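You operate a simulated robot arm through the tools that you are given. There is no shell and no other tool. Be economical: measure what you need, move in short steps, check, and stop when the job is done.

The job below is to be done with a simulated two-armed robot. You get a single attempt, and the scene is never put back.

JOB
Take the grey heat pack and put it on the clear end of the stretcher bench. Then take the red pad and leave it on the free end of the kit bench. Then put the green pad on the clear end of the stretcher bench away on the counter top before the wipe tub. Then take the yellow lamp from the bench top before the lamp dock and leave it in the inside of the splint cradle. Then put the orange cone from the free end of the kit bench on the counter top beside the wipe tub. Then fetch the teal box from the blue mark on the trolley and set it on top of the purple carton. The order counts. Set down upright: grey heat pack, red pad, yellow lamp, orange cone.

The check looks at the end state, three seconds after you hand in, the way a careful person would. Anything else that was tipped, shoved, dropped, spilled or broken makes it a failure.

ROBOT AND FRAMES
Two 6-joint arms with two-finger grippers on one trunk, on a base that drives. Base frame: it is fixed to the floor where the robot stands at the start and does not move with it; the origin is under the middle of the robot, x ahead of it, y to its left, z up; the surface under the hand at the start is at about z = 860. Lengths are in mm, angles in degrees, forces in N, time in s.
The left shoulder is at the start at [30, 178, 1038], the right one opposite. With the tool pointing down near the work surface each hand reaches from about 460 to 840 mm from the robot's upright axis, wherever it stands, measured 20 degrees to its own side. Places, roughly: clear end of the stretcher bench [500, -2000, 900]; counter top before the wipe tub (30x15 cm) [-4400, -3700, 900]; counter top beside the wipe tub [-4800, -3800, 900]; free end of the kit bench [-4400, -2400, 900]; green pad (6x9x5 cm) [700, -1900, 900]; grey heat pack [500, 250, 1000]; inside of the splint cradle (43x15 cm) [-5260, -3760, 900]; orange cone (13x13x22 cm) [-4300, -2400, 1000]; purple carton [-6250, -2000, 500]; red pad (4x5x5 cm) [400, -1900, 900]; teal box [-5750, 750, 750]; yellow lamp [-4250, -1500, 1000]. Payload 2.54 kg a hand.
The tool frame of a hand sits at the grasp point between the pads (the TCP): z along the fingers, y along the line on which they close. The tips reach 30 mm beyond it. Largest opening 116 mm; the body of the gripper starts 95 mm behind the TCP.
Orientation is told as [roll, pitch, yaw] about the base's x, y, z axes, in that order, counted from this pose: with the fingers straight down and closing along the base's y, the tool's x points along the base's -x, its y along +y and its z along -z.

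CONTROLS
- The arms move only by the tool drive_tool. It takes "left_targets", "right_targets" or both (then of equal length, played together; a hand with none holds still); each is a list of rows, each a list of 2 entries, a list of its own where there are three numbers: the shift along the tool's x, y, z in units of 400 mm (1.0 is 400 mm), then the turn, a rotation vector about the tool's x, y, z in units of 90 degrees (1.0 is 90 degrees). In form: [[[tx, ty, tz], [ax, ay, az]], ...]. A call has 1 to 12 rows; each row is the pose to reach, as a shift and turn from the pose commanded when the call began, along the tool's axes at that moment. "left_hand" and "right_hand" are, for a hand that has rows, the finger opening in mm, from 0 to 116, set as the call begins (left out, the last holds). A call with a number of a shift or a turn outside -1 to 1 is refused whole. Each row takes 0.2 s and may step no farther than 50 mm and 8.6 degrees from the row before; otherwise, or with a gripper value out of range, the whole call is refused. Where a pose cannot be reached the arm comes as near as it can. A force on the tool above 40 N (or 10 N above the force at the start of the call, whichever is more), or a blocked arm, ends the call early, and 0.2 s more pass. The fingers move at their own pace (about 153 mm/s each) and stop on an object; they squeeze with about 37 N. The grip force told is the motor's: it shows also when the fingers shut on nothing. Time passes only in rows, and 0.2 s behind the last, so rows that repeat a pose let the fingers close. It gives the time, the measured TCP pose, the force on the tool (base axes), the opening and the grip force at its end, in the units of the frame above (readings bear some noise), with the torque about the TCP (base axes, N m) and any sound that the robot's microphone picked up.
- Cameras (640 x 400 px; columns grow to the right, rows downward): "scene" is now at [43.1, 22.7, 1755.3]; the picture's right is [0.28, -0.96, 0.00], its down [-0.76, -0.22, -0.61] and it looks along [0.59, 0.17, -0.79] (base axes); focal length 293 px, centre (320, 200). "left" rides on the left gripper at [69, 15, -122] in its tool frame; the picture's right is [-0.21, 0.98, 0.00], its down [-0.83, -0.18, -0.53] and it looks along [-0.52, -0.11, 0.85] (tool axes); focal length 251 px, centre (320, 200). "right" rides on the right gripper at [69, -15, -122] in its tool frame; the picture's right is [0.21, 0.98, 0.00], its down [-0.83, 0.18, -0.53] and it looks along [-0.52, 0.11, 0.85] (tool axes); focal length 251 px, centre (320, 200). There is no depth. A picture from a camera that has moved, and an enlarged one, comes with that camera's place and axes in the base frame and with its lens.
- camera(camera): a new picture of that camera. No time passes.
- slide_trunk(by): slides the trunk up (or, below 0, down) by that many mm; the arms and the scene camera ride with it, the base frame stays. It gives what a move gives, with no picture.
- base_move(legs): drives the robot by 1 to 6 legs, each [ahead, left, turn to the left] in mm, mm and degrees, along the robot's own axes; the way and the turn of a leg run together, so that a leg with both is an arc; at most 1500 mm and 180 degrees a leg. The arms and the cameras ride along, it lands a little off, and it stops where it bumps. It gives what a move gives.
- head_to(pan, tilt): turns the head with the scene camera to pan (to the left, within 143 degrees either way) and tilt (down, from -29 to 69), counted from straight ahead of the robot. It gives what a move gives.
- enlarge(camera, box): a new picture of the part [left, top, right, bottom] of that camera's present view, enlarged. No time passes.
- job_done(): hands the job in; it is judged then, once.

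Work in short steps. Places have to be worked out from the pictures, the camera data and where the tool is seen: move nearer, look again, correct. Check each grasp and each placing, and mend what went wrong. You have 186 turns and 154 pictures in all, those below and enlarged ones among them. Open the grippers and draw the arms clear of the work before you hand the job in, unless the task says otherwise; then end with one line.

The tools are called after "Call:" as name(argument=value, ...) on one line, values as JSON. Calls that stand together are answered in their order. drive_tool: Moves the arms, as the interface text tells. Its arguments: {"type":"object","properties":{"left_targets":{"type":"array"},"left_hand":{"type":"number"},"right_targets":{"type":"array"},"right_hand":{"type":"number"}},"required":[]} The other tools are called the same way: slide_trunk (by) slides the trunk up or down; base_move (legs) drives the base; head_to (pan, tilt) turns the head that bears the scene camera; camera (camera) takes a picture; enlarge (camera, box) takes an enlarged picture of a part of a camera's view; job_done () hands the job in.

At the start:

```text
clock: 0.0
left_position: [452.4, 405.9, 1067.7]
left_ee_rot: [0.0, 0.0, 0.0]
left_wrist_force: [-0.2, -0.1, -0.1]
left_wrist_torque: [0.01, -0.02, -0.01]
left_gripper_width: 116.2
left_grasp_force: 0.0
right_position: [539.8, 5.2, 1067.3]
right_ee_rot: [0.0, 0.0, 0.1]
right_wrist_force: [-0.1, 0.8, 0.0]
right_wrist_torque: [-0.01, 0.01, 0.01]
right_gripper_width: 116.2
right_grasp_force: 0.0
trunk travel left (down, up): [-250.0, 290.0]
robot x, y, heading: [1.9, 1.0, -0.1]
head pan, tilt: [16.4, 52.2]
```

scene: 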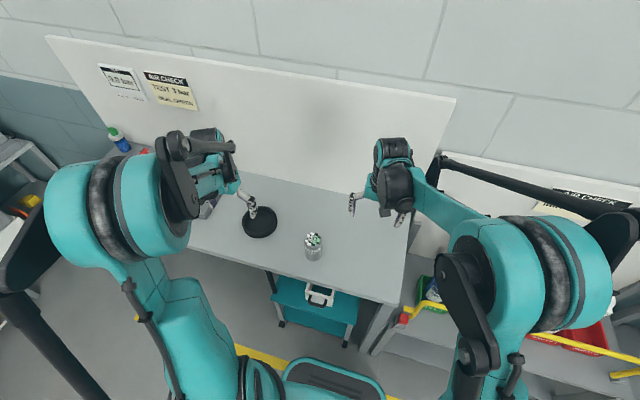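
right: 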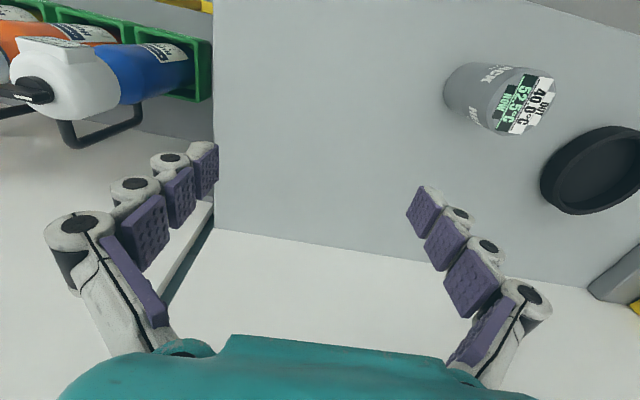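
left: 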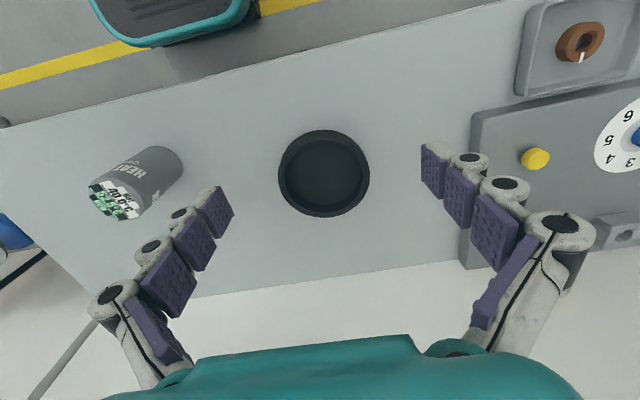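

I look closer at the grey heat pack and its surroundings.

Call:
enlarge(camera="right", box=[420, 40, 640, 180])

Call:
enlarge(camera="scene", box=[80, 50, 420, 260])

```text
2.86 times, centred on (530, 110) of right
camera zoom: at [469.3, -9.2, 1190.0], right [-0.21, 0.98, 0.0], down [0.83, 0.18, 0.53], along [0.52, 0.11, -0.85], focal length 718 px, centre (-280, 457)
```

zoom: 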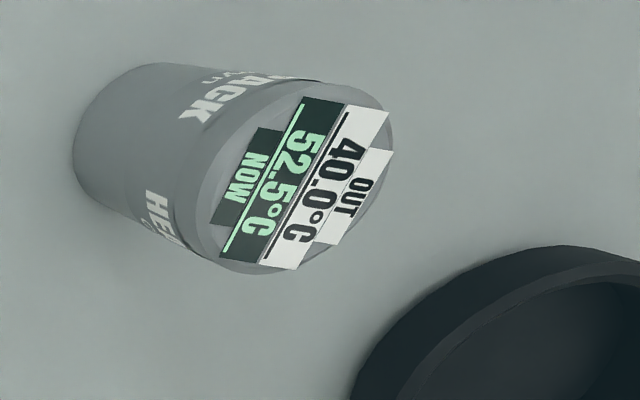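

```text
1.88 times, centred on (250, 155) of scene
camera zoom: at [43.1, 22.7, 1755.3], right [0.28, -0.96, 0.0], down [-0.76, -0.22, -0.61], along [0.59, 0.17, -0.79], focal length 551 px, centre (452, 285)
```

zoom: 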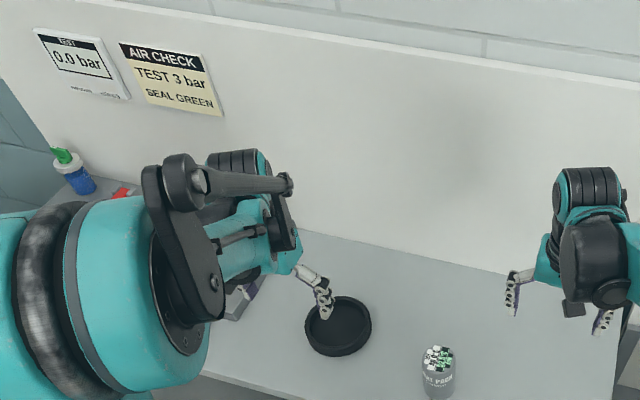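

Call:
enlarge(camera="left", box=[70, 130, 210, 230])

Call:
enlarge(camera="scene", box=[290, 225, 340, 265])

```text
4.00 times, centred on (140, 180) of left
camera zoom: at [383.5, 422.6, 1190.1], right [0.21, 0.98, 0.0], down [0.83, -0.18, 0.53], along [0.52, -0.11, -0.85], focal length 1006 px, centre (1040, 280)
```

zoom: 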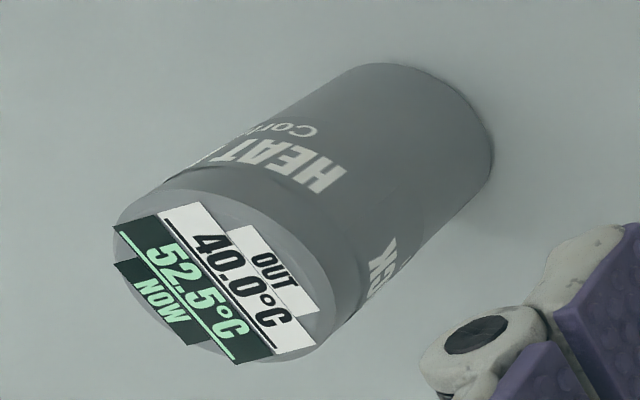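

```text
10.00 times, centred on (315, 245) of scene
camera zoom: at [43.1, 22.7, 1755.3], right [0.28, -0.96, 0.0], down [-0.76, -0.22, -0.61], along [0.59, 0.17, -0.79], focal length 2929 px, centre (370, -250)
```

zoom: 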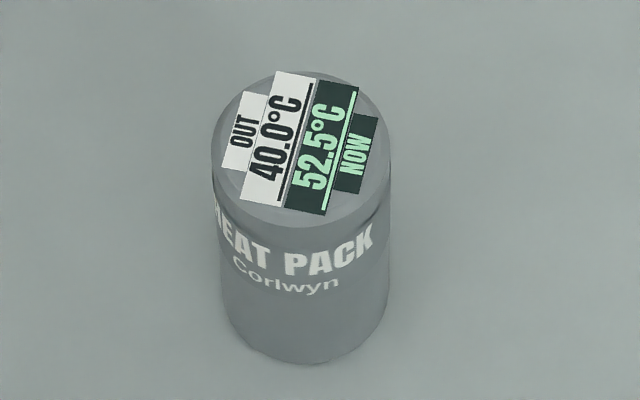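

The pack stands at about (475, 187), top z≈970, roughly 60 mm wide. I bring the left hand over it, moving the right hand away, then look.

Call:
drive_tool(left_targets=[[[-0.01, -0.11, 0], [0, 0, 0]], [[-0.02, -0.22, 0], [0, 0, 0]], [[-0.03, -0.33, 0], [0, 0, 0]], [[-0.045, -0.44, 0], [0, 0, 0]], [[-0.0565, -0.5475, 0], [0, 0, 0]], [[-0.0565, -0.5475, 0], [0, 0, 0]]], right_targets=[[[0, -0.1, 0], [0, 0, 0]], [[0, -0.2, 0], [0, 0, 0]], [[0, -0.3, 0], [0, 0, 0]], [[0, -0.4, 0], [0, 0, 0]], [[0, -0.45, 0], [0, 0, 0]], [[0, -0.45, 0], [0, 0, 0]]])

Call:
camera(camera="left")

```text
clock: 1.4
left_position: [476.4, 186.9, 1066.6]
left_ee_rot: [0.0, 0.0, 0.0]
left_wrist_force: [-1.0, 0.1, -0.7]
left_wrist_torque: [-0.02, 0.01, -0.01]
left_gripper_width: 115.9
left_grasp_force: 0.0
right_position: [541.0, -175.7, 1067.3]
right_ee_rot: [0.0, 0.0, 0.0]
right_wrist_force: [0.5, -0.8, -1.1]
right_wrist_torque: [0.0, 0.01, -0.03]
right_gripper_width: 115.7
right_grasp_force: 0.0
trunk travel left (down, up): [-250.0, 290.0]
robot x, y, heading: [3.7, 1.7, 0.1]
head pan, tilt: [16.4, 52.2]
```

```text
146 pictures are left
camera left: at [406.3, 203.0, 1188.0], right [0.21, 0.98, 0.0], down [0.83, -0.18, 0.53], along [0.52, -0.11, -0.85], focal length 251 px, centre (320, 200)
```

left: 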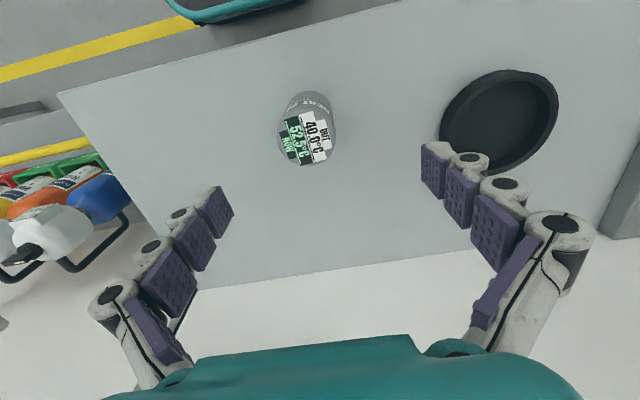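

The pack is a bit more to the right (y≈176); I correct by 11 mm while going down, then close.

Call:
drive_tool(left_targets=[[[0.005, -0.0275, 0], [0, 0, 0]], [[0.005, -0.0275, 0.1], [0, 0, 0]], [[0.005, -0.0275, 0.2], [0, 0, 0]], [[0.005, -0.0275, 0.3], [0, 0, 0]], [[0.005, -0.0275, 0.35], [0, 0, 0]], [[0.005, -0.0275, 0.35], [0, 0, 0]]])

Call:
camera(camera="left")

```text
clock: 2.8
left_position: [473.2, 176.6, 928.3]
left_ee_rot: [-0.1, 0.1, 0.0]
left_wrist_force: [0.3, 0.5, -0.2]
left_wrist_torque: [-0.01, -0.01, -0.01]
left_gripper_width: 116.1
left_grasp_force: 0.1
right_position: [541.2, -175.7, 1068.8]
right_ee_rot: [-0.1, 0.0, 0.0]
right_wrist_force: [0.0, 0.7, -0.3]
right_wrist_torque: [0.0, 0.03, 0.01]
right_gripper_width: 116.2
right_grasp_force: 0.0
trunk travel left (down, up): [-250.0, 290.0]
robot x, y, heading: [0.2, -3.2, -0.1]
head pan, tilt: [16.4, 52.2]
```

```text
145 pictures are left
camera left: at [404.4, 192.6, 1051.1], right [0.21, 0.98, 0.0], down [0.83, -0.18, 0.53], along [0.52, -0.11, -0.85], focal length 251 px, centre (320, 200)
```

left: 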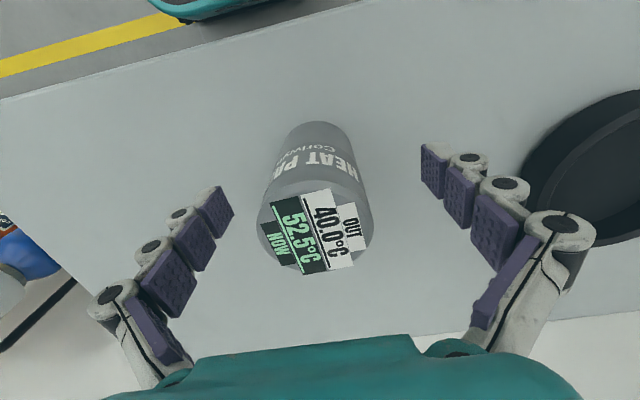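

Well centred between the fingers; close and lift slightly.

Call:
drive_tool(left_targets=[[[0, 0, 0], [0, 0, 0]], [[0, 0, 0], [0, 0, 0]], [[0, 0, 0], [0, 0, 0]], [[0, 0, -0.1], [0, 0, 0]], [[0, 0, -0.2], [0, 0, 0]], [[0, 0, -0.3], [0, 0, 0]]], left_hand=40)

Call:
camera(camera="left")

Call:
head_to(pan=-75, tilt=25)

Call:
camera(camera="scene")

```text
clock: 4.2
left_position: [474.9, 177.3, 1050.7]
left_ee_rot: [0.0, 0.0, -0.1]
left_wrist_force: [-1.3, -0.8, -2.2]
left_wrist_torque: [0.01, -0.01, -0.01]
left_gripper_width: 54.9
left_grasp_force: 37.0
right_position: [539.4, -176.4, 1067.5]
right_ee_rot: [0.0, 0.0, 0.0]
right_wrist_force: [-1.2, -0.4, 0.3]
right_wrist_torque: [0.0, 0.01, 0.0]
right_gripper_width: 116.1
right_grasp_force: 0.2
trunk travel left (down, up): [-250.0, 290.0]
robot x, y, heading: [-3.3, -1.2, -0.2]
head pan, tilt: [16.4, 52.2]
```

```text
144 pictures are left
camera left: at [404.9, 192.7, 1172.8], right [0.21, 0.98, 0.0], down [0.83, -0.18, 0.53], along [0.52, -0.11, -0.85], focal length 251 px, centre (320, 200)
```

left: 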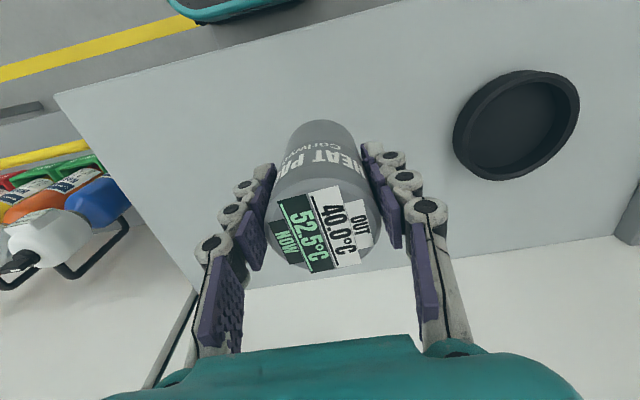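

```text
clock: 5.9
left_position: [475.2, 177.2, 1049.4]
left_ee_rot: [-0.1, 0.0, 0.0]
left_wrist_force: [0.1, 0.2, -2.4]
left_wrist_torque: [0.01, 0.0, 0.02]
left_gripper_width: 55.0
left_grasp_force: 37.0
right_position: [540.3, -176.1, 1067.8]
right_ee_rot: [0.0, 0.1, 0.0]
right_wrist_force: [-0.1, -0.2, -1.1]
right_wrist_torque: [0.01, 0.01, -0.03]
right_gripper_width: 116.0
right_grasp_force: 0.1
trunk travel left (down, up): [-250.0, 290.0]
robot x, y, heading: [-0.5, -1.8, -0.2]
head pan, tilt: [-75.0, 25.0]
```

```text
143 pictures are left
camera scene: at [-4.6, -87.5, 1795.7], right [-0.97, -0.26, 0.0], down [-0.11, 0.41, -0.91], along [0.23, -0.88, -0.42], focal length 293 px, centre (320, 200)
```

scene: 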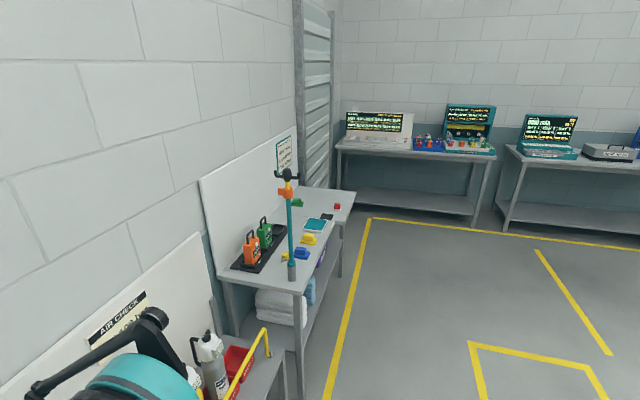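

Pack held. I look around for the free floor and the other stations before driving.

Call:
head_to(pan=-130, tilt=25)

Call:
camera(camera="scene")

Call:
head_to(pan=140, tilt=30)

Call:
camera(camera="scene")

```text
clock: 7.1
left_position: [475.3, 177.6, 1049.2]
left_ee_rot: [0.0, 0.0, 0.0]
left_wrist_force: [0.3, 0.1, -3.2]
left_wrist_torque: [-0.05, 0.01, -0.03]
left_gripper_width: 55.0
left_grasp_force: 36.8
right_position: [541.3, -176.0, 1067.9]
right_ee_rot: [0.1, 0.0, 0.0]
right_wrist_force: [0.0, -0.2, -0.1]
right_wrist_torque: [-0.01, -0.01, 0.0]
right_gripper_width: 115.9
right_grasp_force: 0.1
trunk travel left (down, up): [-250.0, 290.0]
robot x, y, heading: [-0.1, -3.3, 0.0]
head pan, tilt: [-130.0, 25.0]
```

```text
142 pictures are left
camera scene: at [-87.7, -69.2, 1795.7], right [-0.77, 0.64, 0.0], down [0.27, 0.32, -0.91], along [-0.58, -0.69, -0.42], focal length 293 px, centre (320, 200)
```

scene: 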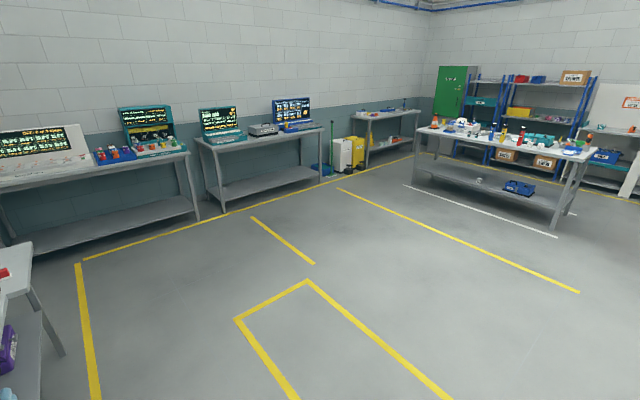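

```text
clock: 10.8
left_position: [474.7, 177.0, 1048.1]
left_ee_rot: [0.0, 0.0, 0.0]
left_wrist_force: [-0.7, -0.5, -2.2]
left_wrist_torque: [0.01, 0.03, 0.0]
left_gripper_width: 54.7
left_grasp_force: 37.1
right_position: [540.2, -175.7, 1068.1]
right_ee_rot: [0.0, 0.0, 0.0]
right_wrist_force: [-0.6, 0.6, 0.2]
right_wrist_torque: [0.03, 0.0, -0.03]
right_gripper_width: 116.0
right_grasp_force: 0.0
trunk travel left (down, up): [-250.0, 290.0]
robot x, y, heading: [2.8, 0.1, 0.1]
head pan, tilt: [140.0, 30.0]
```

```text
141 pictures are left
camera scene: at [-97.8, 59.6, 1787.7], right [0.64, 0.77, 0.0], down [0.38, -0.32, -0.87], along [-0.66, 0.56, -0.5], focal length 293 px, centre (320, 200)
```

scene: 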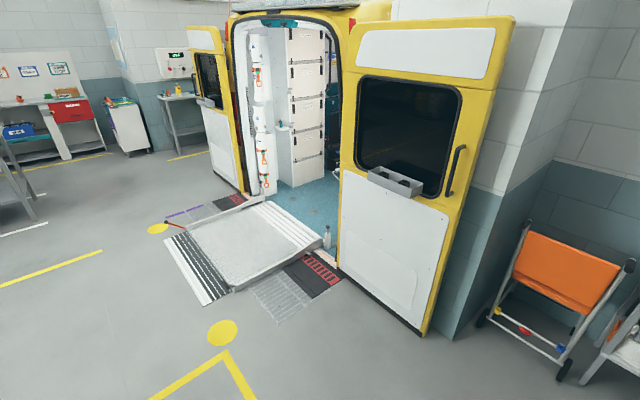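

Floor behind and to the right is clear. Back off 450, then strafe right 1950.

Call:
base_move(legs=[[-450, 0, 0], [0, -1000, 0], [0, -950, 0]])

Call:
head_to(pan=0, tilt=40)

Call:
camera(camera="scene")

```text
clock: 22.9
left_position: [15.5, -1762.1, 1049.6]
left_ee_rot: [0.0, 0.0, 0.1]
left_wrist_force: [-1.1, 0.4, -2.8]
left_wrist_torque: [-0.02, 0.04, 0.02]
left_gripper_width: 54.6
left_grasp_force: 37.2
right_position: [82.5, -2113.2, 1068.5]
right_ee_rot: [0.1, -0.1, 0.1]
right_wrist_force: [0.4, -0.5, 0.8]
right_wrist_torque: [0.02, 0.0, 0.01]
right_gripper_width: 115.8
right_grasp_force: 0.0
trunk travel left (down, up): [-250.0, 290.0]
robot x, y, heading: [-459.6, -1938.6, 0.0]
head pan, tilt: [140.0, 30.0]
```

```text
clock: 25.1
left_position: [14.0, -1762.7, 1050.0]
left_ee_rot: [-0.1, 0.0, 0.1]
left_wrist_force: [-0.7, 0.5, -2.5]
left_wrist_torque: [0.0, 0.0, 0.0]
left_gripper_width: 54.3
left_grasp_force: 36.9
right_position: [82.4, -2113.1, 1068.0]
right_ee_rot: [0.0, 0.0, 0.1]
right_wrist_force: [0.1, -0.2, 0.7]
right_wrist_torque: [0.0, 0.04, -0.04]
right_gripper_width: 116.2
right_grasp_force: 0.0
trunk travel left (down, up): [-250.0, 290.0]
robot x, y, heading: [-460.5, -1937.8, 0.4]
head pan, tilt: [0.0, 40.0]
```

```text
140 pictures are left
camera scene: at [-403.3, -1937.6, 1772.3], right [0.0, -1.0, 0.0], down [-0.64, 0.0, -0.77], along [0.77, 0.0, -0.64], focal length 293 px, centre (320, 200)
```

scene: 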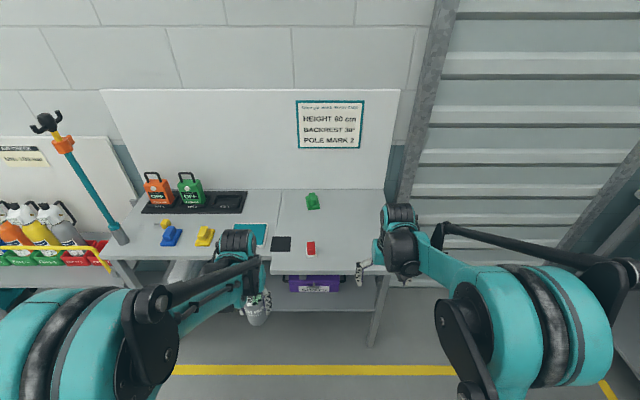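

Call:
enlarge(camera="scene", box=[240, 150, 400, 280])

Call:
enlarge(camera="left", box=[240, 150, 400, 280])

```text
3.08 times, centred on (320, 215) of scene
camera zoom: at [-403.3, -1937.6, 1772.3], right [0.0, -1.0, 0.0], down [-0.64, 0.0, -0.77], along [0.77, 0.0, -0.64], focal length 901 px, centre (320, 154)
```

zoom: 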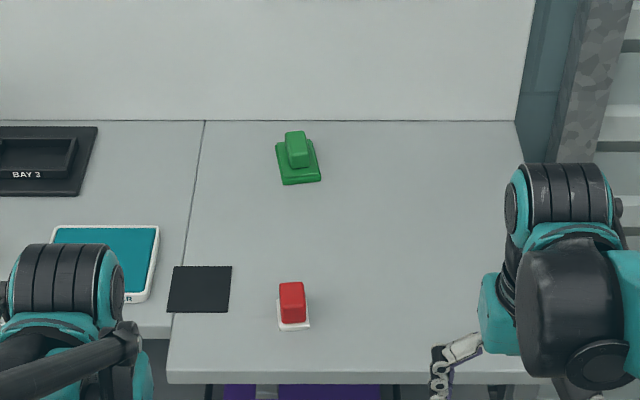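

```text
3.08 times, centred on (320, 215) of left
camera zoom: at [-54.1, -1745.6, 1171.9], right [0.21, 0.98, 0.0], down [0.83, -0.18, 0.53], along [0.52, -0.11, -0.85], focal length 774 px, centre (320, 154)
```

zoom: 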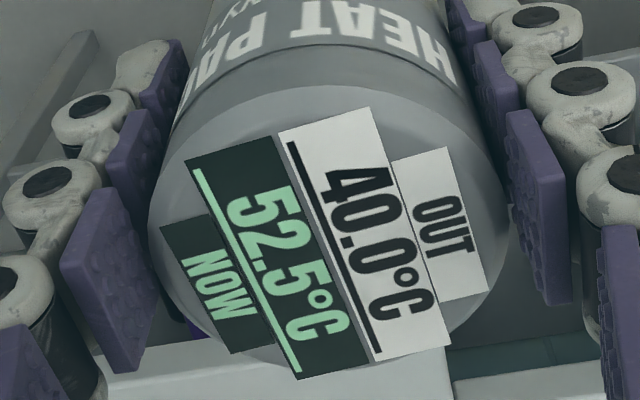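

The reading on the pack is steady. Clear end spans about x 252–767, y −1744…−2256. I drive so the left hand can set the pack at about (520, −2060).

Call:
base_move(legs=[[0, -300, 0], [310, 0, 0]])

Call:
camera(camera="scene")

Call:
camera(camera="left")

```text
clock: 28.9
left_position: [325.5, -2065.7, 1048.3]
left_ee_rot: [-0.1, 0.0, 0.1]
left_wrist_force: [0.3, 0.9, -2.6]
left_wrist_torque: [0.01, 0.06, 0.08]
left_gripper_width: 54.4
left_grasp_force: 36.5
right_position: [391.3, -2418.5, 1067.7]
right_ee_rot: [0.0, 0.0, 0.1]
right_wrist_force: [0.7, 0.8, 0.3]
right_wrist_torque: [0.0, 0.03, 0.0]
right_gripper_width: 116.0
right_grasp_force: 0.0
trunk travel left (down, up): [-250.0, 290.0]
robot x, y, heading: [-148.0, -2242.6, 0.2]
head pan, tilt: [0.0, 40.0]
```

```text
137 pictures are left
camera scene: at [-93.1, -2242.4, 1772.3], right [0.0, -1.0, 0.0], down [-0.64, 0.0, -0.77], along [0.77, 0.0, -0.64], focal length 293 px, centre (320, 200)
```

scene: 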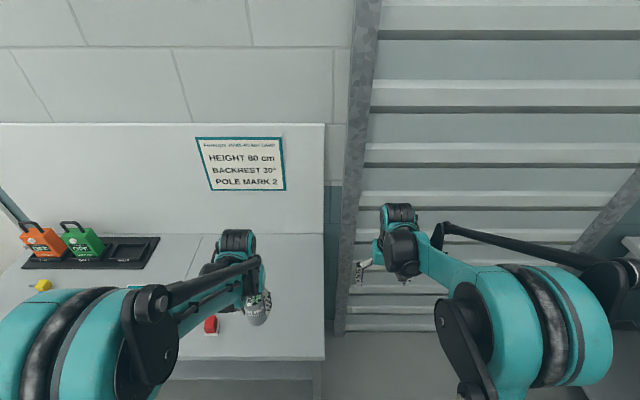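

```text
136 pictures are left
camera left: at [255.7, -2050.3, 1171.6], right [0.21, 0.98, 0.0], down [0.83, -0.18, 0.53], along [0.52, -0.11, -0.85], focal length 251 px, centre (320, 200)
```

left: 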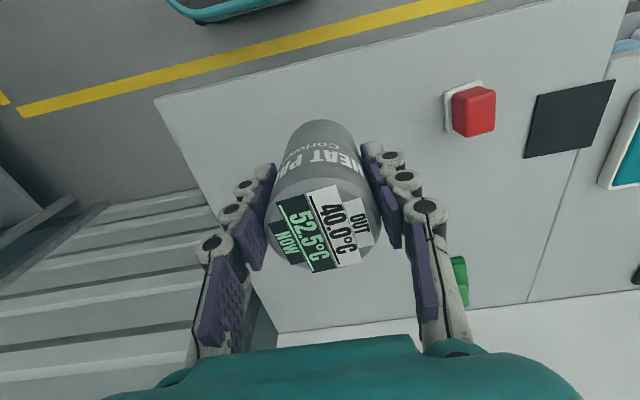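

I extend the left hand 195 mm forward and lower to about z=955.

Call:
drive_tool(left_targets=[[[-0.1, -0.01, 0], [0, 0, 0]], [[-0.2, -0.01, 0], [0, 0, 0]], [[-0.3, -0.01, 0], [0, 0, 0]], [[-0.4, -0.01, 0], [0, 0, 0]], [[-0.4875, -0.01, 0], [0, 0, 0]], [[-0.4875, -0.01, 0.08], [0, 0, 0]], [[-0.4875, -0.01, 0.16], [0, 0, 0]], [[-0.4875, -0.01, 0.23], [0, 0, 0]], [[-0.4875, -0.01, 0.23], [0, 0, 0]]])

Call:
camera(camera="left")

Call:
camera(camera="right")

```text
clock: 30.9
left_position: [520.0, -2069.7, 956.5]
left_ee_rot: [0.0, 0.0, 0.1]
left_wrist_force: [0.3, 0.9, -1.8]
left_wrist_torque: [-0.02, 0.01, -0.01]
left_gripper_width: 54.4
left_grasp_force: 36.4
right_position: [391.0, -2418.7, 1067.8]
right_ee_rot: [0.1, 0.0, 0.2]
right_wrist_force: [-0.9, 0.4, 0.2]
right_wrist_torque: [0.01, -0.04, -0.02]
right_gripper_width: 116.3
right_grasp_force: 0.1
trunk travel left (down, up): [-250.0, 290.0]
robot x, y, heading: [-151.4, -2244.4, 0.1]
head pan, tilt: [0.0, 40.0]
```

```text
135 pictures are left
camera left: at [450.3, -2054.0, 1079.3], right [0.21, 0.98, 0.0], down [0.83, -0.18, 0.53], along [0.52, -0.11, -0.85], focal length 251 px, centre (320, 200)
```

left: 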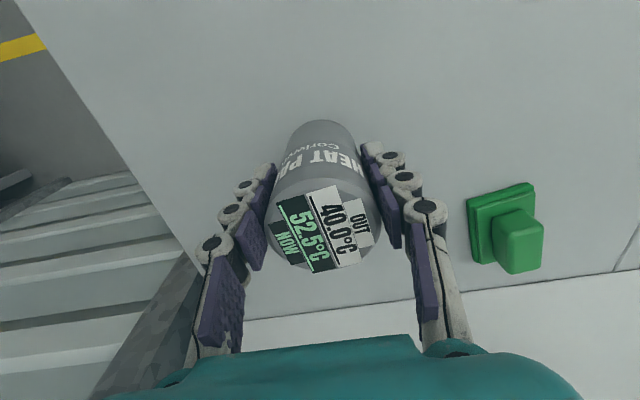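

```text
134 pictures are left
camera right: at [319.8, -2433.7, 1190.6], right [-0.22, 0.98, 0.0], down [0.83, 0.18, 0.53], along [0.52, 0.12, -0.85], focal length 251 px, centre (320, 200)
```

right: 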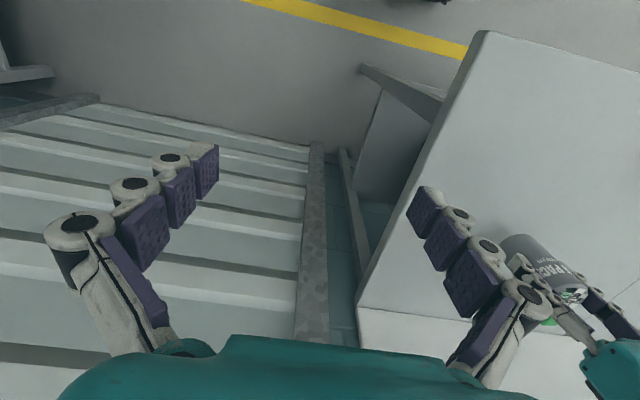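

Good spot with margin to the green pad and the edge. Lower in 3 mm steps until contact.

Call:
drive_tool(left_targets=[[[0, 0, 0.01], [0, 0, 0]], [[0, 0, 0.02], [0, 0, 0]], [[0, 0, 0.03], [0, 0, 0]], [[0, 0, 0.04], [0, 0, 0]], [[0, 0, 0.0475], [0, 0, 0]], [[0, 0, 0.055], [0, 0, 0]], [[0, 0, 0.0625], [0, 0, 0]], [[0, 0, 0.07], [0, 0, 0]], [[0, 0, 0.0775], [0, 0, 0]]])

```text
clock: 32.9
left_position: [520.0, -2069.4, 928.4]
left_ee_rot: [0.1, -0.2, 0.2]
left_wrist_force: [7.3, 3.8, 26.0]
left_wrist_torque: [0.16, -0.4, -0.11]
left_gripper_width: 54.9
left_grasp_force: 36.5
right_position: [390.1, -2419.3, 1069.2]
right_ee_rot: [0.1, -0.2, 0.1]
right_wrist_force: [-0.2, -0.1, 0.1]
right_wrist_torque: [0.0, 0.0, 0.02]
right_gripper_width: 115.9
right_grasp_force: 0.1
trunk travel left (down, up): [-250.0, 290.0]
robot x, y, heading: [-147.8, -2241.3, 0.2]
head pan, tilt: [0.0, 40.0]
```

Contact at z≈928 (bench at the same height). Open and rise.

Call:
drive_tool(left_targets=[[[0, 0, -0.004], [0, 0, 0]], [[0, 0, -0.004], [0, 0, 0]], [[0, 0, -0.004], [0, 0, 0]], [[0, 0, -0.1], [0, 0, 0]], [[0, 0, -0.2], [0, 0, 0]], [[0, 0, -0.3], [0, 0, 0]]], left_hand=116)

Call:
camera(camera="left")

```text
clock: 34.2
left_position: [516.3, -2071.1, 1049.6]
left_ee_rot: [0.0, 0.0, 0.1]
left_wrist_force: [-1.0, 0.4, 0.1]
left_wrist_torque: [0.02, -0.03, -0.01]
left_gripper_width: 116.1
left_grasp_force: 0.0
right_position: [390.0, -2418.2, 1068.1]
right_ee_rot: [-0.1, 0.0, 0.1]
right_wrist_force: [-0.2, 0.3, 0.1]
right_wrist_torque: [0.02, -0.03, -0.01]
right_gripper_width: 116.1
right_grasp_force: 0.1
trunk travel left (down, up): [-250.0, 290.0]
robot x, y, heading: [-150.1, -2245.1, 0.1]
head pan, tilt: [0.0, 40.0]
```

```text
133 pictures are left
camera left: at [447.4, -2055.3, 1171.3], right [0.21, 0.98, 0.0], down [0.83, -0.18, 0.53], along [0.52, -0.11, -0.85], focal length 251 px, centre (320, 200)
```

left: 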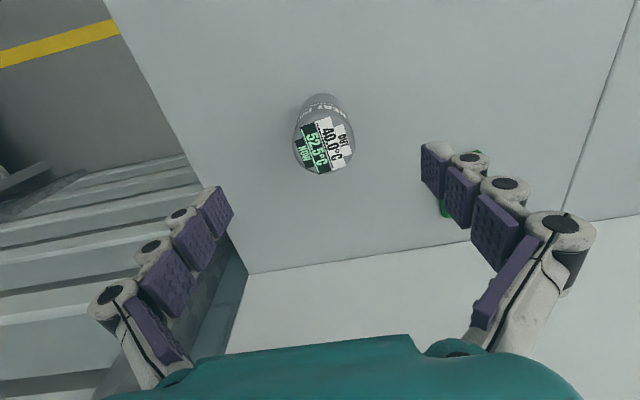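

Pack stands upright. Now the left hand goes above the red pad at about (352, −1905).

Call:
drive_tool(left_targets=[[[0.08, 0.08, 0], [0, 0, 0]], [[0.16, 0.16, 0], [0, 0, 0]], [[0.24, 0.24, 0], [0, 0, 0]], [[0.32, 0.32, 0], [0, 0, 0]], [[0.4, 0.4, 0], [0, 0, 0]], [[0.41, 0.415, 0.06], [0, 0, 0]], [[0.41, 0.415, 0.06], [0, 0, 0]]])

Call:
camera(camera="left")

```text
clock: 35.9
left_position: [352.9, -1903.1, 1022.9]
left_ee_rot: [0.0, 0.0, 0.1]
left_wrist_force: [0.1, 0.3, 0.9]
left_wrist_torque: [0.01, 0.01, -0.06]
left_gripper_width: 115.8
left_grasp_force: 0.1
right_position: [390.1, -2417.7, 1067.8]
right_ee_rot: [0.0, 0.0, 0.2]
right_wrist_force: [0.4, 0.1, 0.8]
right_wrist_torque: [-0.04, -0.02, -0.01]
right_gripper_width: 116.1
right_grasp_force: 0.0
trunk travel left (down, up): [-250.0, 290.0]
robot x, y, heading: [-151.9, -2241.3, 0.3]
head pan, tilt: [0.0, 40.0]
```

```text
132 pictures are left
camera left: at [284.1, -1887.6, 1145.2], right [0.21, 0.98, 0.0], down [0.83, -0.18, 0.53], along [0.52, -0.11, -0.85], focal length 251 px, centre (320, 200)
```

left: 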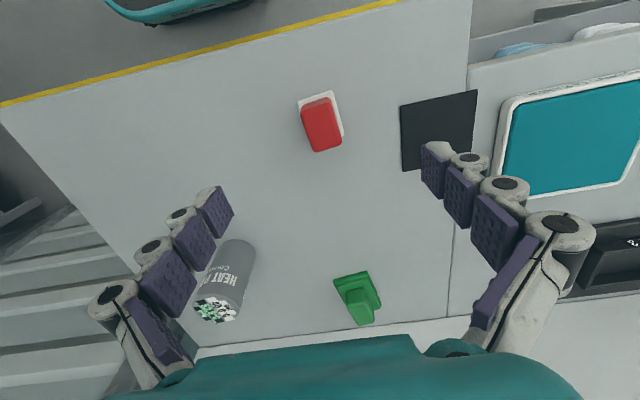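

Red pad centre ≈ (348, −1899). Narrow the opening to 80 and descend to z≈903.

Call:
drive_tool(left_targets=[[[0.012, 0.01, 0.0], [0, 0, 0]], [[0.012, 0.01, 0.1], [0, 0, 0]], [[0.012, 0.01, 0.2], [0, 0, 0]], [[0.012, 0.01, 0.27], [0, 0, 0]], [[0.012, 0.01, 0.3], [0, 0, 0]], [[0.012, 0.01, 0.3], [0, 0, 0]]], left_hand=80)

Call:
camera(camera="left")

```text
clock: 37.2
left_position: [350.0, -1899.3, 900.4]
left_ee_rot: [0.0, 0.0, 0.2]
left_wrist_force: [0.1, 0.5, -0.1]
left_wrist_torque: [0.03, 0.02, 0.0]
left_gripper_width: 80.0
left_grasp_force: 0.1
right_position: [390.4, -2419.9, 1067.9]
right_ee_rot: [0.0, 0.1, 0.1]
right_wrist_force: [-0.4, -1.3, -0.4]
right_wrist_torque: [-0.01, -0.02, -0.02]
right_gripper_width: 116.1
right_grasp_force: 0.1
trunk travel left (down, up): [-250.0, 290.0]
robot x, y, heading: [-152.8, -2246.5, 0.1]
head pan, tilt: [0.0, 40.0]
```

```text
131 pictures are left
camera left: at [280.7, -1884.3, 1023.0], right [0.21, 0.98, 0.0], down [0.83, -0.18, 0.53], along [0.52, -0.11, -0.85], focal length 251 px, centre (320, 200)
```

left: 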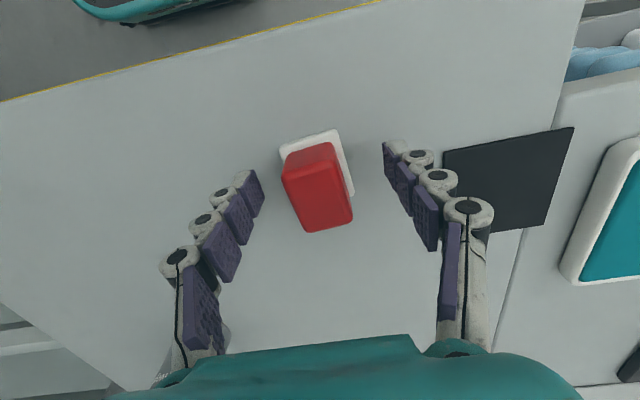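

Aligned; close on it and lift.

Call:
drive_tool(left_targets=[[[0, 0, 0], [0, 0, 0]], [[0, 0, 0], [0, 0, 0]], [[0, 0, 0], [0, 0, 0]], [[0, 0, -0.1], [0, 0, 0]], [[0, 0, -0.2], [0, 0, 0]], [[0, 0, -0.3], [0, 0, 0]], [[0, 0, -0.4], [0, 0, 0]]], left_hand=20)

Call:
camera(camera="left")

```text
clock: 38.9
left_position: [349.5, -1903.4, 1063.2]
left_ee_rot: [-0.1, 0.0, 0.2]
left_wrist_force: [0.3, -0.3, -0.5]
left_wrist_torque: [0.01, 0.02, 0.0]
left_gripper_width: 30.6
left_grasp_force: 36.7
right_position: [389.8, -2418.7, 1068.4]
right_ee_rot: [0.0, 0.0, 0.1]
right_wrist_force: [0.2, 0.3, -0.2]
right_wrist_torque: [0.02, -0.02, 0.01]
right_gripper_width: 116.1
right_grasp_force: 0.1
trunk travel left (down, up): [-250.0, 290.0]
robot x, y, heading: [-150.2, -2243.7, 0.2]
head pan, tilt: [0.0, 40.0]
```

```text
130 pictures are left
camera left: at [279.5, -1887.4, 1184.7], right [0.21, 0.98, 0.0], down [0.83, -0.18, 0.53], along [0.52, -0.11, -0.85], focal length 251 px, centre (320, 200)
```

left: 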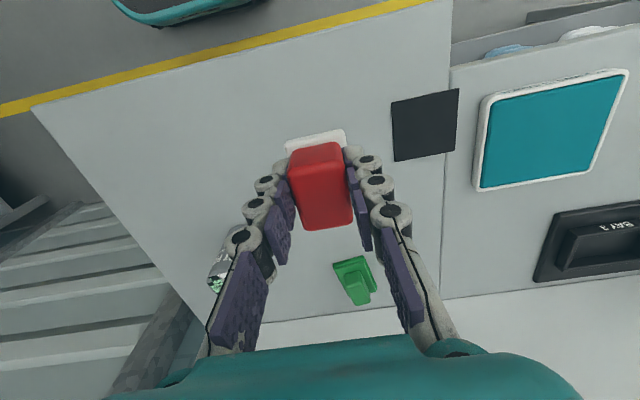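

Red pad held (31 mm). Now back off, turn round and drive toward the kit bench, stopping short to look.

Call:
base_move(legs=[[-500, 0, 0], [0, 0, 180], [1400, 0, 0], [1300, 0, 0]])

Call:
head_to(pan=0, tilt=30)

Call:
camera(camera="scene")

```text
clock: 61.8
left_position: [-3836.0, -2640.5, 1060.5]
left_ee_rot: [0.0, -0.1, -179.0]
left_wrist_force: [0.4, 0.2, -0.5]
left_wrist_torque: [-0.01, -0.01, 0.01]
left_gripper_width: 30.7
left_grasp_force: 37.8
right_position: [-3883.5, -2126.2, 1067.0]
right_ee_rot: [0.0, 0.0, -179.0]
right_wrist_force: [-0.2, 0.9, 0.1]
right_wrist_torque: [0.03, 0.0, 0.0]
right_gripper_width: 116.2
right_grasp_force: 0.1
trunk travel left (down, up): [-250.0, 290.0]
robot x, y, heading: [-3341.7, -2292.2, -179.2]
head pan, tilt: [0.0, 40.0]
```

```text
clock: 62.5
left_position: [-3835.8, -2640.1, 1061.2]
left_ee_rot: [0.1, -0.1, -179.1]
left_wrist_force: [-0.2, -0.8, -1.0]
left_wrist_torque: [0.0, -0.01, -0.03]
left_gripper_width: 30.4
left_grasp_force: 37.1
right_position: [-3884.4, -2124.8, 1068.0]
right_ee_rot: [0.0, 0.0, -179.0]
right_wrist_force: [0.1, -0.8, 0.3]
right_wrist_torque: [0.02, 0.0, 0.0]
right_gripper_width: 116.0
right_grasp_force: 0.1
trunk travel left (down, up): [-250.0, 290.0]
robot x, y, heading: [-3340.9, -2289.8, -179.1]
head pan, tilt: [0.0, 30.0]
```

```text
129 pictures are left
camera scene: at [-3400.3, -2291.8, 1787.6], right [-0.02, 1.0, 0.0], down [0.5, 0.01, -0.87], along [-0.87, -0.01, -0.5], focal length 293 px, centre (320, 200)
```

scene: 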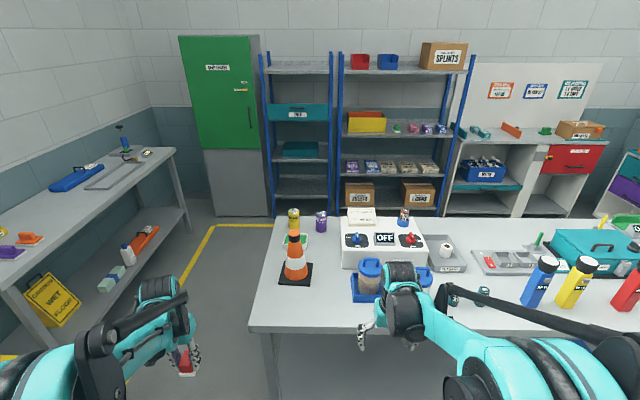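

Call:
enlarge(camera="scene", box=[240, 190, 480, 340])

```text
2.67 times, centred on (360, 265) of scene
camera zoom: at [-3400.3, -2291.8, 1787.6], right [-0.02, 1.0, 0.0], down [0.5, 0.01, -0.87], along [-0.87, -0.01, -0.5], focal length 781 px, centre (213, 27)
```

zoom: 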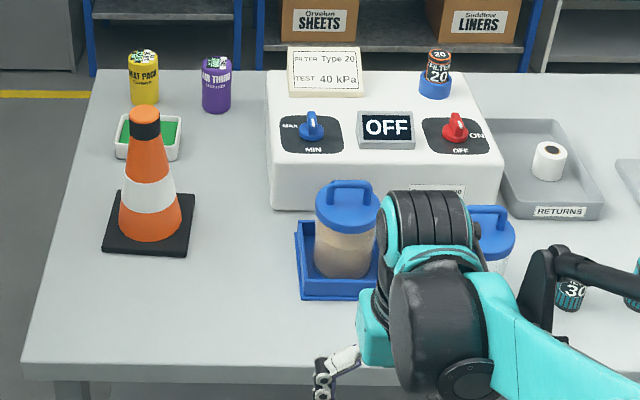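

Cone at about (−4361, −2408), bench front edge x≈−4070. I'll set the red pad in front of the cone at about (−4190, −2420). First raise the right hand clear of the jars, then drive in.

Call:
drive_tool(right_targets=[[[0.0, 0, -0.1], [0, 0, 0]], [[0.0, 0, -0.2], [0, 0, 0]], [[0.0, 0, -0.3], [0, 0, 0]], [[0, 0, -0.4], [0, 0, 0]], [[0, 0, -0.4], [0, 0, 0]]])

Call:
base_move(legs=[[0, -160, -0.9], [260, 0, 0]])

Call:
camera(camera="left")

Call:
camera(camera="scene")

```text
clock: 63.7
left_position: [-3836.5, -2641.1, 1062.0]
left_ee_rot: [0.1, 0.0, -179.0]
left_wrist_force: [-1.1, 0.2, 0.1]
left_wrist_torque: [0.06, -0.04, 0.0]
left_gripper_width: 30.7
left_grasp_force: 37.5
right_position: [-3884.1, -2125.8, 1227.6]
right_ee_rot: [0.1, 0.0, -179.0]
right_wrist_force: [-0.1, 0.5, -0.3]
right_wrist_torque: [0.0, 0.01, -0.03]
right_gripper_width: 115.9
right_grasp_force: 0.0
trunk travel left (down, up): [-250.0, 290.0]
robot x, y, heading: [-3345.2, -2292.0, -179.0]
head pan, tilt: [0.0, 30.0]
```

```text
clock: 66.6
left_position: [-4101.6, -2477.9, 1060.8]
left_ee_rot: [0.0, 0.1, -179.6]
left_wrist_force: [-1.0, 0.6, 0.3]
left_wrist_torque: [-0.04, -0.06, 0.01]
left_gripper_width: 30.5
left_grasp_force: 36.9
right_position: [-4143.3, -1962.2, 1226.9]
right_ee_rot: [0.0, 0.0, -179.5]
right_wrist_force: [0.4, -0.2, -0.4]
right_wrist_torque: [-0.01, -0.09, -0.02]
right_gripper_width: 116.0
right_grasp_force: 0.1
trunk travel left (down, up): [-250.0, 290.0]
robot x, y, heading: [-3603.6, -2133.0, -179.2]
head pan, tilt: [0.0, 30.0]
```

```text
127 pictures are left
camera left: at [-4031.9, -2491.5, 1183.5], right [-0.21, -0.98, 0.0], down [-0.83, 0.17, 0.53], along [-0.52, 0.11, -0.85], focal length 251 px, centre (320, 200)
```

left: 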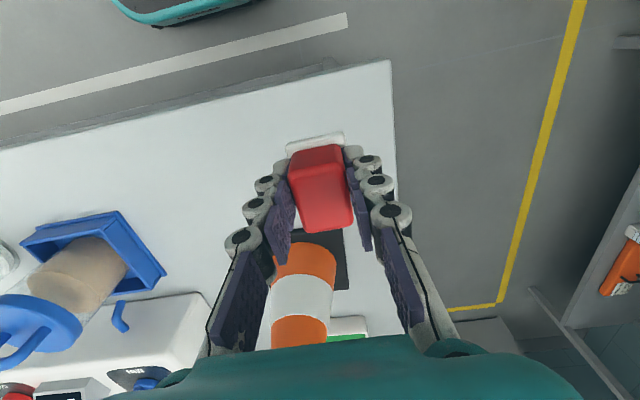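

```text
126 pictures are left
camera scene: at [-3662.4, -2132.4, 1787.6], right [-0.01, 1.0, 0.0], down [0.5, 0.0, -0.87], along [-0.87, -0.01, -0.5], focal length 293 px, centre (320, 200)
```

scene: 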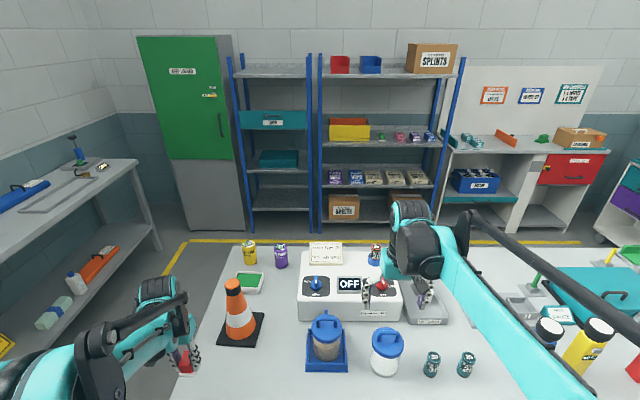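

Move 88 mm forward and 45 mm right, then lower to about z=935.

Call:
drive_tool(left_targets=[[[-0.1, -0.05, 0], [0, 0, 0]], [[-0.2, -0.1, 0], [0, 0, 0]], [[-0.22, -0.115, 0.08], [0, 0, 0]], [[-0.22, -0.115, 0.18], [0, 0, 0]], [[-0.22, -0.115, 0.28], [0, 0, 0]], [[-0.22, -0.115, 0.31], [0, 0, 0]], [[-0.22, -0.115, 0.31], [0, 0, 0]]])

Call:
camera(camera="left")

```text
clock: 68.2
left_position: [-4187.0, -2432.0, 939.5]
left_ee_rot: [0.0, -0.2, -179.6]
left_wrist_force: [3.7, 2.1, 27.6]
left_wrist_torque: [0.12, -0.33, -0.01]
left_gripper_width: 30.6
left_grasp_force: 37.0
right_position: [-4140.1, -1960.0, 1228.7]
right_ee_rot: [0.0, -0.2, -179.6]
right_wrist_force: [-0.6, -0.3, 0.3]
right_wrist_torque: [-0.02, 0.02, 0.03]
right_gripper_width: 115.8
right_grasp_force: 0.0
trunk travel left (down, up): [-250.0, 290.0]
robot x, y, heading: [-3600.7, -2131.6, -179.4]
head pan, tilt: [0.0, 30.0]
stopped in row 7 (left hand): the force on the tool passed its limit at 44 N (the readings are from after the stop); the commanded pose is now the measured one
```

```text
125 pictures are left
camera left: at [-4117.7, -2445.9, 1061.6], right [-0.21, -0.98, 0.0], down [-0.83, 0.18, 0.54], along [-0.53, 0.11, -0.84], focal length 251 px, centre (320, 200)
```

left: 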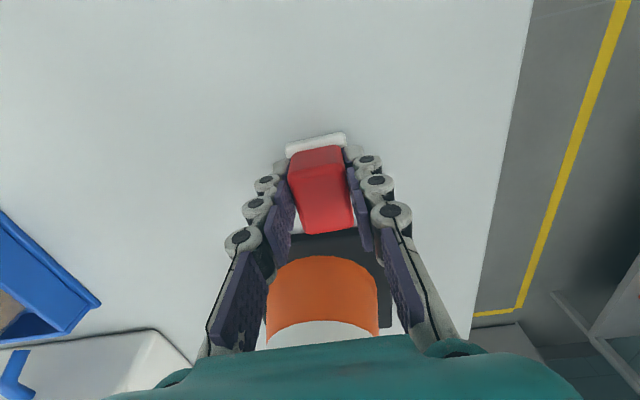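

Contact: this bench is at about z≈900. The pad rests; open moderately and rise.

Call:
drive_tool(left_targets=[[[0, 0, 0], [0, 0, 0]], [[0, 0, 0], [0, 0, 0]], [[0, 0, -0.01], [0, 0, 0]], [[0, 0, -0.1], [0, 0, 0]], [[0, 0, -0.2], [0, 0, 0]], [[0, 0, -0.3], [0, 0, 0]], [[0.1, 0, -0.4], [0, 0, 0]], [[0.2, 0, -0.4], [0, 0, 0]]], left_hand=80)

Call:
camera(camera="left")

```text
refused: row 7 steps farther than a row can; nothing moved
```

```text
124 pictures are left
camera left: at [-4117.7, -2445.9, 1061.6], right [-0.21, -0.98, 0.0], down [-0.83, 0.18, 0.54], along [-0.53, 0.11, -0.84], focal length 251 px, centre (320, 200)
```

left: 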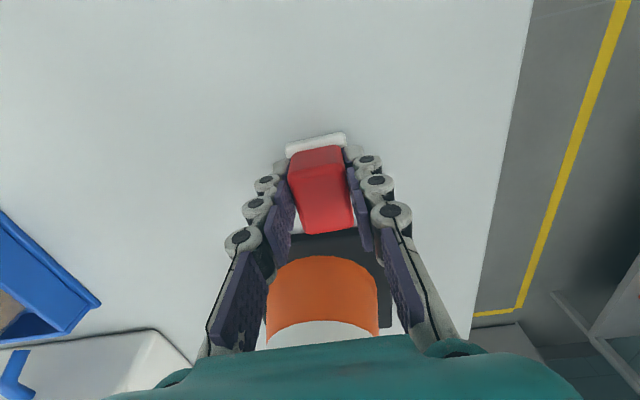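

One step was too long; repeat with smaller steps.

Call:
drive_tool(left_targets=[[[0, 0, 0], [0, 0, 0]], [[0, 0, 0], [0, 0, 0]], [[0, 0, -0.01], [0, 0, 0]], [[0, 0, -0.1], [0, 0, 0]], [[0, 0, -0.2], [0, 0, 0]], [[0, 0, -0.3], [0, 0, 0]], [[0.08, 0, -0.38], [0, 0, 0]], [[0.16, 0, -0.4], [0, 0, 0]]], left_hand=80)

Call:
camera(camera="left")

```text
clock: 70.0
left_position: [-4124.1, -2433.2, 1095.7]
left_ee_rot: [0.1, -0.1, -179.5]
left_wrist_force: [0.3, -0.5, -0.6]
left_wrist_torque: [0.03, 0.01, -0.02]
left_gripper_width: 80.2
left_grasp_force: 0.0
right_position: [-4142.7, -1962.1, 1228.1]
right_ee_rot: [0.0, -0.1, -179.7]
right_wrist_force: [-0.1, 0.0, 0.4]
right_wrist_torque: [0.01, 0.0, -0.02]
right_gripper_width: 115.9
right_grasp_force: 0.0
trunk travel left (down, up): [-250.0, 290.0]
robot x, y, heading: [-3602.0, -2131.7, -179.7]
head pan, tilt: [0.0, 30.0]
```

```text
123 pictures are left
camera left: at [-4055.3, -2446.6, 1218.0], right [-0.21, -0.98, 0.0], down [-0.83, 0.18, 0.54], along [-0.52, 0.11, -0.84], focal length 251 px, centre (320, 200)
```

left: 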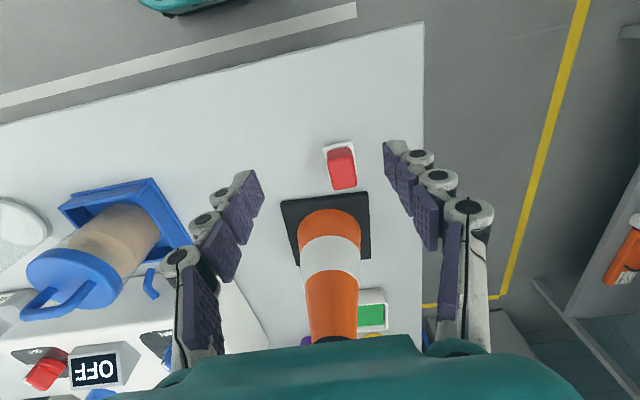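

Red pad stands on the kit bench. Now back to the stretcher bench for the green pad.

Call:
base_move(legs=[[-450, 0, 0], [0, 0, 179.7], [1400, 0, 0], [1300, 0, 0]])

Call:
head_to(pan=5, tilt=40)

Call:
camera(camera="scene")

```text
clock: 92.5
left_position: [60.9, -2041.1, 1095.0]
left_ee_rot: [0.1, -0.1, -3.6]
left_wrist_force: [0.7, -0.4, 0.8]
left_wrist_torque: [0.04, 0.02, 0.02]
left_gripper_width: 79.9
left_grasp_force: 0.1
right_position: [45.4, -2513.2, 1227.0]
right_ee_rot: [0.1, 0.1, -3.5]
right_wrist_force: [0.6, 0.3, 0.3]
right_wrist_torque: [0.0, 0.01, 0.01]
right_gripper_width: 116.3
right_grasp_force: 0.0
trunk travel left (down, up): [-250.0, 290.0]
robot x, y, heading: [-484.1, -2305.2, -3.3]
head pan, tilt: [0.0, 30.0]
```

```text
clock: 93.2
left_position: [61.3, -2042.2, 1094.5]
left_ee_rot: [0.0, -0.1, -3.5]
left_wrist_force: [0.0, 0.3, 0.2]
left_wrist_torque: [0.01, 0.03, -0.01]
left_gripper_width: 80.3
left_grasp_force: 0.1
right_position: [46.8, -2512.3, 1227.1]
right_ee_rot: [0.0, -0.1, -3.5]
right_wrist_force: [-0.4, 0.6, 0.1]
right_wrist_torque: [0.02, 0.02, -0.02]
right_gripper_width: 116.0
right_grasp_force: 0.1
trunk travel left (down, up): [-250.0, 290.0]
robot x, y, heading: [-482.5, -2307.6, -3.4]
head pan, tilt: [5.0, 40.0]
```

```text
122 pictures are left
camera scene: at [-425.8, -2298.8, 1772.4], right [0.03, -1.0, 0.0], down [-0.64, -0.02, -0.77], along [0.77, 0.02, -0.64], focal length 293 px, centre (320, 200)
```

scene: 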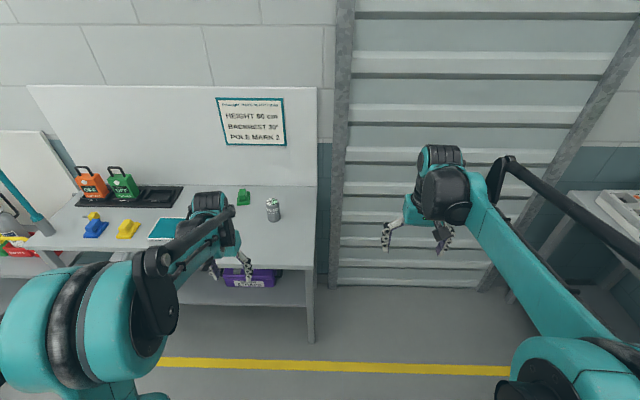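

Call:
base_move(legs=[[0, 0, 3.4], [0, 220, 0], [460, 0, 0]])

Call:
camera(camera="left")

```text
clock: 97.7
left_position: [507.1, -1788.9, 1094.6]
left_ee_rot: [0.1, -0.1, 0.2]
left_wrist_force: [0.9, -0.2, 0.0]
left_wrist_torque: [0.02, 0.05, 0.01]
left_gripper_width: 80.0
left_grasp_force: 0.1
right_position: [523.6, -2259.7, 1228.9]
right_ee_rot: [-0.1, 0.0, 0.1]
right_wrist_force: [0.2, 0.1, 0.2]
right_wrist_torque: [-0.03, 0.02, -0.01]
right_gripper_width: 116.1
right_grasp_force: 0.0
trunk travel left (down, up): [-250.0, 290.0]
robot x, y, heading: [-20.5, -2087.0, 0.3]
head pan, tilt: [5.0, 40.0]
```

```text
121 pictures are left
camera left: at [438.2, -1773.7, 1217.3], right [0.21, 0.98, 0.0], down [0.83, -0.18, 0.53], along [0.52, -0.11, -0.85], focal length 251 px, centre (320, 200)
```

left: 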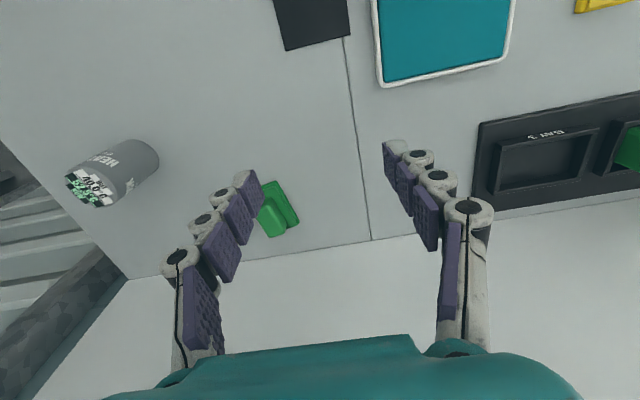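

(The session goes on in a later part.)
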